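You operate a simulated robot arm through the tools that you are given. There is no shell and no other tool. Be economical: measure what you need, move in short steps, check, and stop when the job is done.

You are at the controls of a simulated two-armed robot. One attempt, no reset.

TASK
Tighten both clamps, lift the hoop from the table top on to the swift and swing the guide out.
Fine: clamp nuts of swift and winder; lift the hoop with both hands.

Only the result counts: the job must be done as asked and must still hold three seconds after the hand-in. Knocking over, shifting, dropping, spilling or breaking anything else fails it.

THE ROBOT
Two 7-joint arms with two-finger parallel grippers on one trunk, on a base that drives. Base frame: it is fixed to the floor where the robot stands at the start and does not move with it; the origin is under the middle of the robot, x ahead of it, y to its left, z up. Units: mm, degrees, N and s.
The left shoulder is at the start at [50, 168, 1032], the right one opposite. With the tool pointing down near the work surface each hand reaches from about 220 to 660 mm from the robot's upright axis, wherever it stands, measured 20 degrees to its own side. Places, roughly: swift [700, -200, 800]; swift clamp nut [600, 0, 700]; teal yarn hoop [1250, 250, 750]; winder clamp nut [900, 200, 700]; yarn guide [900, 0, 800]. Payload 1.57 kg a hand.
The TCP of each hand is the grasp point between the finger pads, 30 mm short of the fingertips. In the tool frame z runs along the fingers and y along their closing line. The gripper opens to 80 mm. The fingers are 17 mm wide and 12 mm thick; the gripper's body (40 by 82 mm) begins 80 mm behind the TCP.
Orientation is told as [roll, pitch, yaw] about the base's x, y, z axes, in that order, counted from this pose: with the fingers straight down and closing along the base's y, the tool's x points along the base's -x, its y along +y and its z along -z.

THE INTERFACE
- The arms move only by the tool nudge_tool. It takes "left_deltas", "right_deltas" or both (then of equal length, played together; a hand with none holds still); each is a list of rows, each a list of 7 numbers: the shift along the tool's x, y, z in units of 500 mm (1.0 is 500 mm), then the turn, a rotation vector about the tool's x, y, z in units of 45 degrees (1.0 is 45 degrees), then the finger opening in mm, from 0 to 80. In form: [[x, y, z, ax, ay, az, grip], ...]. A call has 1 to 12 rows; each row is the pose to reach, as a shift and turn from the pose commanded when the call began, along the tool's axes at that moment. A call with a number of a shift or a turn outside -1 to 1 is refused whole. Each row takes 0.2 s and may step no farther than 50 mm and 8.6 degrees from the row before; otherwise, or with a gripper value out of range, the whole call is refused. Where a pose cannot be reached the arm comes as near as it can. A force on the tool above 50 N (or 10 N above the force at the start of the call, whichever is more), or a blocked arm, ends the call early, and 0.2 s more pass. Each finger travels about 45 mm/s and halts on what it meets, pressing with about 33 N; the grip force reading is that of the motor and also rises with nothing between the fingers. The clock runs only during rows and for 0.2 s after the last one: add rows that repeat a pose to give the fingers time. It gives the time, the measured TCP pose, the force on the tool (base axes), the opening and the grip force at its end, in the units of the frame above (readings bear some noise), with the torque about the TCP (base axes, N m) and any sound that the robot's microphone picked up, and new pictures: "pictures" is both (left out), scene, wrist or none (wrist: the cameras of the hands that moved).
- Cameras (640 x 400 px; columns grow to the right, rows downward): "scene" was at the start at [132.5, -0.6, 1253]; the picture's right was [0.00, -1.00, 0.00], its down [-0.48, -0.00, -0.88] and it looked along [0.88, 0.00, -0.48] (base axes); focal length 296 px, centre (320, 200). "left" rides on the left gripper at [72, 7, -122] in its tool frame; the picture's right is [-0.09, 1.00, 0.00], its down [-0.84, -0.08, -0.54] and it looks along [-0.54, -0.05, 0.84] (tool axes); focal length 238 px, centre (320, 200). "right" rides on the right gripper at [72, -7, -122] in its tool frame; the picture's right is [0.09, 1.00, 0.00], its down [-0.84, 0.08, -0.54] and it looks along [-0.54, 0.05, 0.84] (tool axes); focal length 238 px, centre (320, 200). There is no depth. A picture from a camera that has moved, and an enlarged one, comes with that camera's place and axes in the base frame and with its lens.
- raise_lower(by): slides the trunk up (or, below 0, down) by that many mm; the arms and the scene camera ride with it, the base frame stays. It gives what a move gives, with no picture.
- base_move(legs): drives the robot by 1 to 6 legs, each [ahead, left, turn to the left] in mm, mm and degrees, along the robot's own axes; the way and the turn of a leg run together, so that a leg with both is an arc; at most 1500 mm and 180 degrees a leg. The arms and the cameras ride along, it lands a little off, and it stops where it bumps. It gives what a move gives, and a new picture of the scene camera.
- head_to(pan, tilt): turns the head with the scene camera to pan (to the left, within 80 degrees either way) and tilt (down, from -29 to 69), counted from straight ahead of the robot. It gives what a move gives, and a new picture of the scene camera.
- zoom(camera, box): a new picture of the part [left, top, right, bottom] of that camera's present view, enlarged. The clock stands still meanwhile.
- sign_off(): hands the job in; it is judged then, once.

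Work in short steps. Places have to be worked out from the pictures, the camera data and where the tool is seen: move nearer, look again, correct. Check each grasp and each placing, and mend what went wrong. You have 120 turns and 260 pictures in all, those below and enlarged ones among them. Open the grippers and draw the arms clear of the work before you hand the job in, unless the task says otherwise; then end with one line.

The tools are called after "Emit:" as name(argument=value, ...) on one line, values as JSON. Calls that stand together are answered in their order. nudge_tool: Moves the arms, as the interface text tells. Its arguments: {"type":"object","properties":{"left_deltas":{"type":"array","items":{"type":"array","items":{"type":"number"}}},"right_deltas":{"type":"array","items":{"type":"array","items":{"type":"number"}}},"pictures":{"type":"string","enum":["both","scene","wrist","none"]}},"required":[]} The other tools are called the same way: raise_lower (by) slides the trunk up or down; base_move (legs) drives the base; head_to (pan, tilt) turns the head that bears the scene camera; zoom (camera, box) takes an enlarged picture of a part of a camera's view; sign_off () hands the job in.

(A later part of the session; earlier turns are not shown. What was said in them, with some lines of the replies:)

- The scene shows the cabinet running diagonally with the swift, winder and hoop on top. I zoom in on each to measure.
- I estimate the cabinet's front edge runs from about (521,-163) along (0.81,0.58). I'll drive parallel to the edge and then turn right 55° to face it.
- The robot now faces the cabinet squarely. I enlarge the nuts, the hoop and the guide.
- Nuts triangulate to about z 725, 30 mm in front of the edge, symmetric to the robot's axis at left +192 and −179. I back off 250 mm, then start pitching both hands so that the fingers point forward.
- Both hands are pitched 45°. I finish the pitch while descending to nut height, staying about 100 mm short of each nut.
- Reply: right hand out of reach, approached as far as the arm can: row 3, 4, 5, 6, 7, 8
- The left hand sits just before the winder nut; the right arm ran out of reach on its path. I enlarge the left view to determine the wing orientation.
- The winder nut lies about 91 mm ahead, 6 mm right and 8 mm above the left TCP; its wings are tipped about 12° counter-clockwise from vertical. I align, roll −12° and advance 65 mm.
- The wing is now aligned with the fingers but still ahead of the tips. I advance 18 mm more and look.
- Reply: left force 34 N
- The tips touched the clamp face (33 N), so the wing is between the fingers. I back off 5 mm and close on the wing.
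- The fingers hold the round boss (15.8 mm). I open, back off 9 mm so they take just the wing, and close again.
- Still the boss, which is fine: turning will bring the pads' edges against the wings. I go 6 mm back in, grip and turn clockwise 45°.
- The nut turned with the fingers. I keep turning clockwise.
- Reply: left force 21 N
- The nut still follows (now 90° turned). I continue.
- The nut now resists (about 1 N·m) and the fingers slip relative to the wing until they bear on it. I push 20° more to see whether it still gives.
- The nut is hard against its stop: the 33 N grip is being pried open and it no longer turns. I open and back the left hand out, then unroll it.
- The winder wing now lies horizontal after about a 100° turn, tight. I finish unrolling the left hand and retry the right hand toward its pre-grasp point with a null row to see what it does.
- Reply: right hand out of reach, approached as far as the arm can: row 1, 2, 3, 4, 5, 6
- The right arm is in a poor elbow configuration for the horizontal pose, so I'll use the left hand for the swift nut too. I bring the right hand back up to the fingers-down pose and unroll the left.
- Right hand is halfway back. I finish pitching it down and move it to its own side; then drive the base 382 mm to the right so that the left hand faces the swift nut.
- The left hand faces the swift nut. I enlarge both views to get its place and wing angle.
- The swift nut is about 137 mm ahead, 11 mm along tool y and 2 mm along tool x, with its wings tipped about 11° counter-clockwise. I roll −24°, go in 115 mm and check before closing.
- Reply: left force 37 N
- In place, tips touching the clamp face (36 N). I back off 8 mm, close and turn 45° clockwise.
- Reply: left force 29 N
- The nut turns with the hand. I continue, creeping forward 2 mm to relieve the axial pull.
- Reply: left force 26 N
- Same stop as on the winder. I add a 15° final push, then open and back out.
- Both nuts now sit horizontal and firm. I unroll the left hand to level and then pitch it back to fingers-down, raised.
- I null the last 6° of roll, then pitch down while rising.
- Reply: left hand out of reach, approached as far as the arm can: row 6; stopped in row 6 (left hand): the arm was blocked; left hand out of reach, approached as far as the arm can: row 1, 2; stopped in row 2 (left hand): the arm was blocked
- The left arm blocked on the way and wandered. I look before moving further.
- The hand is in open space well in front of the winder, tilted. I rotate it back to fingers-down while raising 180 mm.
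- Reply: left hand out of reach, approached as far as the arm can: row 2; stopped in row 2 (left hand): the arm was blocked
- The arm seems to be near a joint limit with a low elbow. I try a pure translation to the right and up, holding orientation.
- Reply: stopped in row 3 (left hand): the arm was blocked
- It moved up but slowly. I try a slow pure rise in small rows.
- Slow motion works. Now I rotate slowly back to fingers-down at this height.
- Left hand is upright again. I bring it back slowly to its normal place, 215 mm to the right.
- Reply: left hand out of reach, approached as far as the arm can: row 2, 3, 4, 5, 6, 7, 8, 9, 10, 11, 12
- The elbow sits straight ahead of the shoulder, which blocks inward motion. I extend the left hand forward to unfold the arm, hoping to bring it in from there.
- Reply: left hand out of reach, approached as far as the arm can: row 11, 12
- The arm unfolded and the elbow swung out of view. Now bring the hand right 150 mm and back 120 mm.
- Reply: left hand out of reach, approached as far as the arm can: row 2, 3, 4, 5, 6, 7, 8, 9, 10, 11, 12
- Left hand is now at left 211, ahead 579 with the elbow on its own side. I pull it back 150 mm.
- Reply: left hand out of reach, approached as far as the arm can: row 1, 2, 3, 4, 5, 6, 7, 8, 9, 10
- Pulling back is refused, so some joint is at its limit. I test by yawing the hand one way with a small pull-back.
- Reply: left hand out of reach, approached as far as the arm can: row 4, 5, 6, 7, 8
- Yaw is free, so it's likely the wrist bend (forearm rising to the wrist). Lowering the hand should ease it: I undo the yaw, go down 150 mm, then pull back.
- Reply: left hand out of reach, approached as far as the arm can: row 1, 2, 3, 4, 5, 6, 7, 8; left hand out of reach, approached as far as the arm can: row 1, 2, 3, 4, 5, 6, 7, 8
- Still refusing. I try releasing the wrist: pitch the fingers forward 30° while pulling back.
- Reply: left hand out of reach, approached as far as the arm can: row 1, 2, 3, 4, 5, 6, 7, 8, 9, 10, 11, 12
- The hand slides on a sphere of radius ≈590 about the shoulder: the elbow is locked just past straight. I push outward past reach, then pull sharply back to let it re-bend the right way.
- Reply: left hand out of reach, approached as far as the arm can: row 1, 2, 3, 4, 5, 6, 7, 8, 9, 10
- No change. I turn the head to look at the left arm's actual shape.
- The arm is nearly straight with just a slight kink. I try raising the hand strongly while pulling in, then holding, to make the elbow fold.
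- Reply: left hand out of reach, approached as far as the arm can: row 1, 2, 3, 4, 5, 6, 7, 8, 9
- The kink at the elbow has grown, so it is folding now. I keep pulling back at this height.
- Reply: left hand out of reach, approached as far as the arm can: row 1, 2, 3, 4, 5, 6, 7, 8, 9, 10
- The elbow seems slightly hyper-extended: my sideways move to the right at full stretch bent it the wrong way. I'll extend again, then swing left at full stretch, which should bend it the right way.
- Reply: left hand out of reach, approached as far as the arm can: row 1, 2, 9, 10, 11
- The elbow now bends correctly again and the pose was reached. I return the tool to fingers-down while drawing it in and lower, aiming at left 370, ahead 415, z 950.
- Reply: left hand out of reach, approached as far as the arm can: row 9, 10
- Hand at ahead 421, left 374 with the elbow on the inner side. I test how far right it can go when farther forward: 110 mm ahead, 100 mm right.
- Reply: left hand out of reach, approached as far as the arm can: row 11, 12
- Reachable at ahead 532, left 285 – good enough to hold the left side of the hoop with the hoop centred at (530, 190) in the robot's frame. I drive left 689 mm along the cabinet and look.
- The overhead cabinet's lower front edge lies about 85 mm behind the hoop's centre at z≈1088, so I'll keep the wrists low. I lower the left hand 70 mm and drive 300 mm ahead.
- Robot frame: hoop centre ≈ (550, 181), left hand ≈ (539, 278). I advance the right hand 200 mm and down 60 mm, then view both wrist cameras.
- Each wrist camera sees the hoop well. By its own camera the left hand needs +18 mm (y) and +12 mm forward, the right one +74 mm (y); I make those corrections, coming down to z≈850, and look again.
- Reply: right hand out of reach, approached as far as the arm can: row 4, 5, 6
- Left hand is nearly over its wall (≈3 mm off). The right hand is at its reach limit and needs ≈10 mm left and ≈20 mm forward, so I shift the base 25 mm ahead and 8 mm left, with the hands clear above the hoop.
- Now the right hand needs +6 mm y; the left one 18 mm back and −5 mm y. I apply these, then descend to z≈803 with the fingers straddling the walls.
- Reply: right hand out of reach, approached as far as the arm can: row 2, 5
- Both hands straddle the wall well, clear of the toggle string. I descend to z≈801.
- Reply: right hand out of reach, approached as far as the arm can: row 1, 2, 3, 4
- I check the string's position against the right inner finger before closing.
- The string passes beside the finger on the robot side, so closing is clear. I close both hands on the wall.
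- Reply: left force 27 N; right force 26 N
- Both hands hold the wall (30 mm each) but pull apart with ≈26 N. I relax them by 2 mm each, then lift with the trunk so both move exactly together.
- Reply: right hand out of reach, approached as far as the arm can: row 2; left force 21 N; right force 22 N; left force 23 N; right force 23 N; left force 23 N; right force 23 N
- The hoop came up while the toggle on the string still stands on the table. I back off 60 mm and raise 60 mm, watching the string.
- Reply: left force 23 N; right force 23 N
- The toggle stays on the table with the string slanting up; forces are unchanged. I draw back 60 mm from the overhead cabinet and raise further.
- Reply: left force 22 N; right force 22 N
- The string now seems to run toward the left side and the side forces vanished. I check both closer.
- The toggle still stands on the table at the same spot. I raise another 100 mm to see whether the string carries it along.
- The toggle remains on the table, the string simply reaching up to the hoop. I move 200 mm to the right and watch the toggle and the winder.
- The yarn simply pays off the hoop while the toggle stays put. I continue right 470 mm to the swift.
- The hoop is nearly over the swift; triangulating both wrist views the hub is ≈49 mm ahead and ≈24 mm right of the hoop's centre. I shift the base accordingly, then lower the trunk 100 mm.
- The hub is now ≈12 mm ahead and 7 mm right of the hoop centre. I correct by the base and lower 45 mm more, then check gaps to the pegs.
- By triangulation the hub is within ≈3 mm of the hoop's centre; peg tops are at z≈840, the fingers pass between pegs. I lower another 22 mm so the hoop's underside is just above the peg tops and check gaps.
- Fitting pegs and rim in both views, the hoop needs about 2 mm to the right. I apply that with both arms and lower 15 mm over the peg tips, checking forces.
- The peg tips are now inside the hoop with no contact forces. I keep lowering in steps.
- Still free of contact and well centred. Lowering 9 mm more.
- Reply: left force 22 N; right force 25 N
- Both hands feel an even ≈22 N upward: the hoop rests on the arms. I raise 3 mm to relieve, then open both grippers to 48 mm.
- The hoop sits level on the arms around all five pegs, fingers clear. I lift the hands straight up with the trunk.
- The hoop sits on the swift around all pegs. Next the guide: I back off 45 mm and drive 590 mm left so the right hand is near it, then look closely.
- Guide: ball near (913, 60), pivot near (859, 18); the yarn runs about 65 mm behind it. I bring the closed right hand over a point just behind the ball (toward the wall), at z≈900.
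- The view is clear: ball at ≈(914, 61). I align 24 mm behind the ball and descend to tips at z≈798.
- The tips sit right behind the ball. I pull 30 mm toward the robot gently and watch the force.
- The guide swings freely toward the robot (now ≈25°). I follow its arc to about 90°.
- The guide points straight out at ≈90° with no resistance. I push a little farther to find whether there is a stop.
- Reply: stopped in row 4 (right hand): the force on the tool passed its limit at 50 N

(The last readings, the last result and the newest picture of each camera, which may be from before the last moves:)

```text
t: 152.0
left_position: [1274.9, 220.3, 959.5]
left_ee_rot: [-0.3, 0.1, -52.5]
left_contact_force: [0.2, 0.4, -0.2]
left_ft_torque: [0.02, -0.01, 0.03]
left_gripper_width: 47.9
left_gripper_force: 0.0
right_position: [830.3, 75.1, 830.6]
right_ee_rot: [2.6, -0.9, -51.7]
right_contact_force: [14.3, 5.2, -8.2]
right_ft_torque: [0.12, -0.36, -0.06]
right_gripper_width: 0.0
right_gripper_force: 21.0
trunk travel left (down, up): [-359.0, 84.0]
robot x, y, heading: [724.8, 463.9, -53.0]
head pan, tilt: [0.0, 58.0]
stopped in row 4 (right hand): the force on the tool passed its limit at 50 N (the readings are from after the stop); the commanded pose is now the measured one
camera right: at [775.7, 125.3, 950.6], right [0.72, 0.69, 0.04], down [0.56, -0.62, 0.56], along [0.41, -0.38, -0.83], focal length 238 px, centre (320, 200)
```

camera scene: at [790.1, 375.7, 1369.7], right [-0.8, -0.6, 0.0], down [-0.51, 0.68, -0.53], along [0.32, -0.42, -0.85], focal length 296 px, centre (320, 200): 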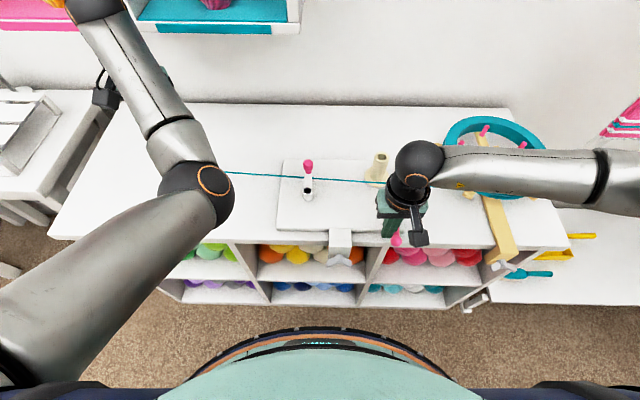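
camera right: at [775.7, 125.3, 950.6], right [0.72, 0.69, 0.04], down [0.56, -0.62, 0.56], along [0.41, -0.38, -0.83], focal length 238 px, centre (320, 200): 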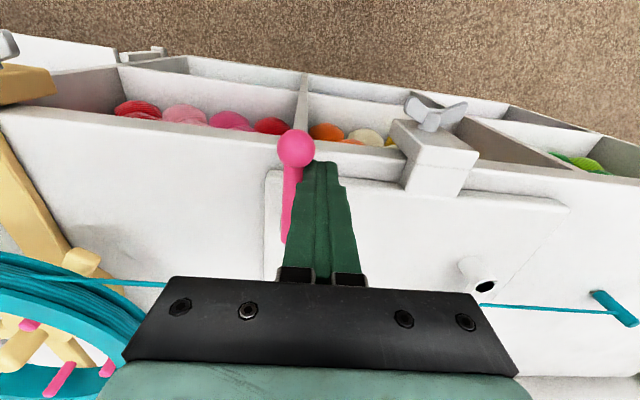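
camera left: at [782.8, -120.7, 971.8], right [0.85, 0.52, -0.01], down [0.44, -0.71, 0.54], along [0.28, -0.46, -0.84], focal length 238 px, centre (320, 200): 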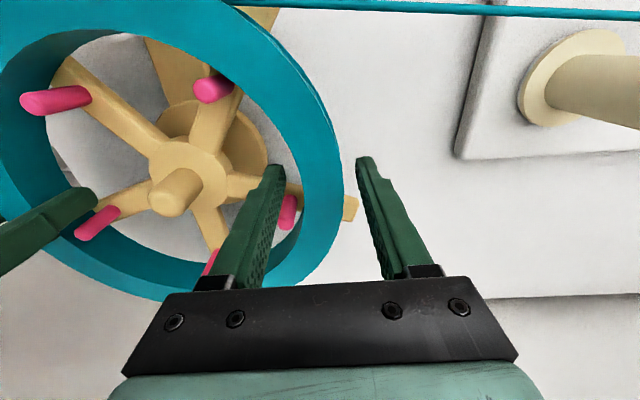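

A hard stop at ≈95–100°: the guide is fully out. I back the finger off 20 mm and raise the hand.

Emit:
nudge_tool(right_deltas=[[0, 0.02, 0, 0, 0, 0, 0], [0, 0.05, 0, 0, 0, 0, 0], [0, 0.05, -0.05, 0, 0, 0, 0], [0, 0.05, -0.12, 0, 0, 0, 0], [0, 0.05, -0.2, 0, 0, 0, 0], [0, 0.05, -0.28, 0, 0, 0, 0]], pictures="both")

```text
t: 153.4
left_position: [1273.8, 220.5, 960.4]
left_ee_rot: [-0.3, 0.0, -52.5]
left_contact_force: [0.2, -0.1, -0.1]
left_ft_torque: [-0.01, -0.01, 0.02]
left_gripper_width: 47.9
left_gripper_force: 0.0
right_position: [841.5, 87.7, 971.9]
right_ee_rot: [2.0, -0.6, -51.8]
right_contact_force: [-0.6, -0.3, 0.2]
right_ft_torque: [-0.03, 0.05, -0.04]
right_gripper_width: 0.0
right_gripper_force: 21.4
trunk travel left (down, up): [-359.0, 84.0]
robot x, y, heading: [720.1, 463.8, -52.8]
head pan, tilt: [0.0, 58.0]
camera scene: at [790.9, 376.4, 1369.7], right [-0.8, -0.61, 0.0], down [-0.51, 0.67, -0.53], along [0.32, -0.42, -0.85], focal length 296 px, centre (320, 200)
camera right: at [787.9, 138.9, 1092.3], right [0.73, 0.69, 0.03], down [0.56, -0.62, 0.56], along [0.4, -0.38, -0.83], focal length 238 px, centre (320, 200)
```

scene: 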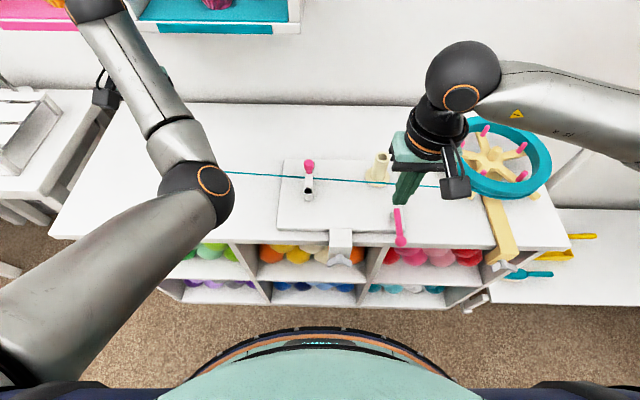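
right: 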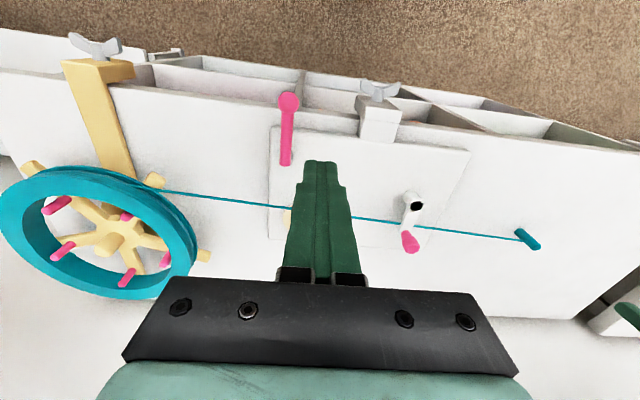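

Guide is out, hoop on the swift, winder in place. I open the grippers, back the robot away and take a last look.

Emit:
nudge_tool(left_deltas=[[0, 0, 0, 0, 0, 0, 60], [0, 0, 0, 0, 0, 0, 80], [0, 0, 0, 0, 0, 0, 80]], right_deltas=[[0, 0, 0, 0, 0, 0, 40], [0, 0, 0, 0, 0, 0, 80], [0, 0, 0, 0, 0, 0, 80]], pictures="none")

Emit:
base_move(legs=[[-380, 0, 0]])

Emit:
head_to(pan=-10, tilt=40)

Emit:
zoom(camera="scene", box=[180, 120, 520, 330])

```text
t: 154.2
left_position: [1273.7, 220.6, 960.1]
left_ee_rot: [-0.4, 0.0, -52.6]
left_contact_force: [-0.4, 0.1, 0.2]
left_ft_torque: [0.01, 0.01, -0.02]
left_gripper_width: 80.1
left_gripper_force: 0.0
right_position: [842.8, 86.4, 972.1]
right_ee_rot: [2.1, -0.8, -51.8]
right_contact_force: [0.5, 0.3, 0.5]
right_ft_torque: [0.02, 0.01, 0.01]
right_gripper_width: 66.0
right_gripper_force: 0.1
trunk travel left (down, up): [-359.0, 84.0]
robot x, y, heading: [723.9, 466.0, -52.9]
head pan, tilt: [0.0, 58.0]
```

```text
t: 156.6
left_position: [1047.1, 525.0, 961.6]
left_ee_rot: [-0.3, 0.0, -51.9]
left_contact_force: [0.5, 0.0, 0.1]
left_ft_torque: [-0.02, 0.01, 0.0]
left_gripper_width: 80.1
left_gripper_force: 0.1
right_position: [615.3, 390.0, 973.1]
right_ee_rot: [1.9, -0.9, -51.5]
right_contact_force: [0.1, 0.1, 0.2]
right_ft_torque: [-0.01, -0.02, 0.0]
right_gripper_width: 80.0
right_gripper_force: 0.1
trunk travel left (down, up): [-359.0, 84.0]
robot x, y, heading: [492.6, 760.4, -52.6]
head pan, tilt: [0.0, 58.0]
camera scene: at [561.2, 677.1, 1369.8], right [-0.79, -0.61, 0.0], down [-0.52, 0.67, -0.53], along [0.32, -0.42, -0.85], focal length 296 px, centre (320, 200)
```

scene: 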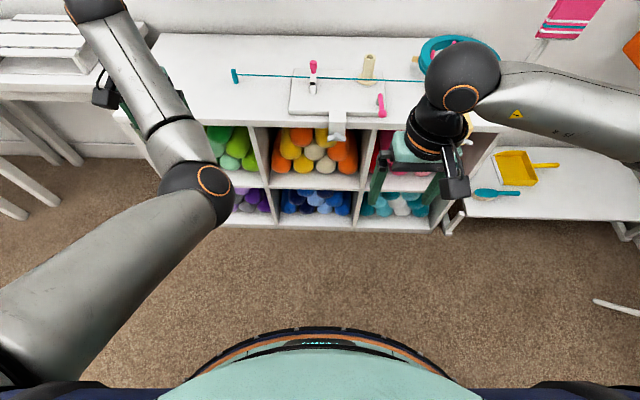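

```text
t: 157.4
left_position: [1046.4, 525.1, 960.9]
left_ee_rot: [-0.2, 0.0, -52.1]
left_contact_force: [0.7, 0.0, 0.0]
left_ft_torque: [0.03, 0.01, -0.03]
left_gripper_width: 80.1
left_gripper_force: 0.2
right_position: [615.4, 389.3, 972.3]
right_ee_rot: [2.1, -0.7, -51.4]
right_contact_force: [0.0, 0.1, -0.9]
right_ft_torque: [-0.01, -0.02, -0.01]
right_gripper_width: 79.8
right_gripper_force: 0.1
trunk travel left (down, up): [-359.0, 84.0]
robot x, y, heading: [493.4, 766.5, -52.3]
head pan, tilt: [-10.0, 40.0]
camera scene: at [558.9, 656.0, 1394.1], right [-0.88, -0.47, 0.0], down [-0.3, 0.57, -0.77], along [0.36, -0.68, -0.64], focal length 296 px, centre (320, 200)
```

scene: 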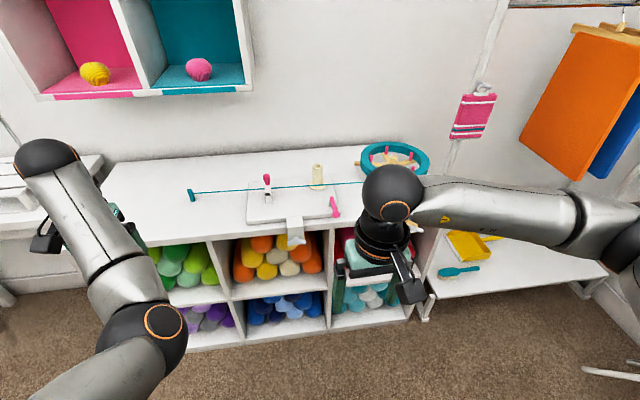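

```text
1.88 times, centred on (350, 225) of scene
camera zoom: at [558.9, 656.0, 1394.1], right [-0.88, -0.47, 0.0], down [-0.3, 0.57, -0.77], along [0.36, -0.68, -0.64], focal length 557 px, centre (264, 153)
```

zoom: 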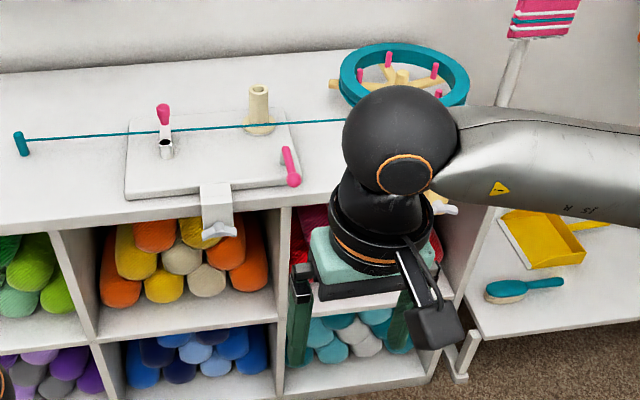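

All is in place: both wing nuts are turned to their stops, the hoop rests on the swift around all five pegs, and the guide is out at its stop. Both grippers are open and the arms are clear, so I hand in.

Emit:
sign_off()

```text
The job is handed in.
```

I tightened both clamp nuts to their stops, lifted the hoop onto the swift with both hands, and swung the guide out to its stop; the job is handed in.
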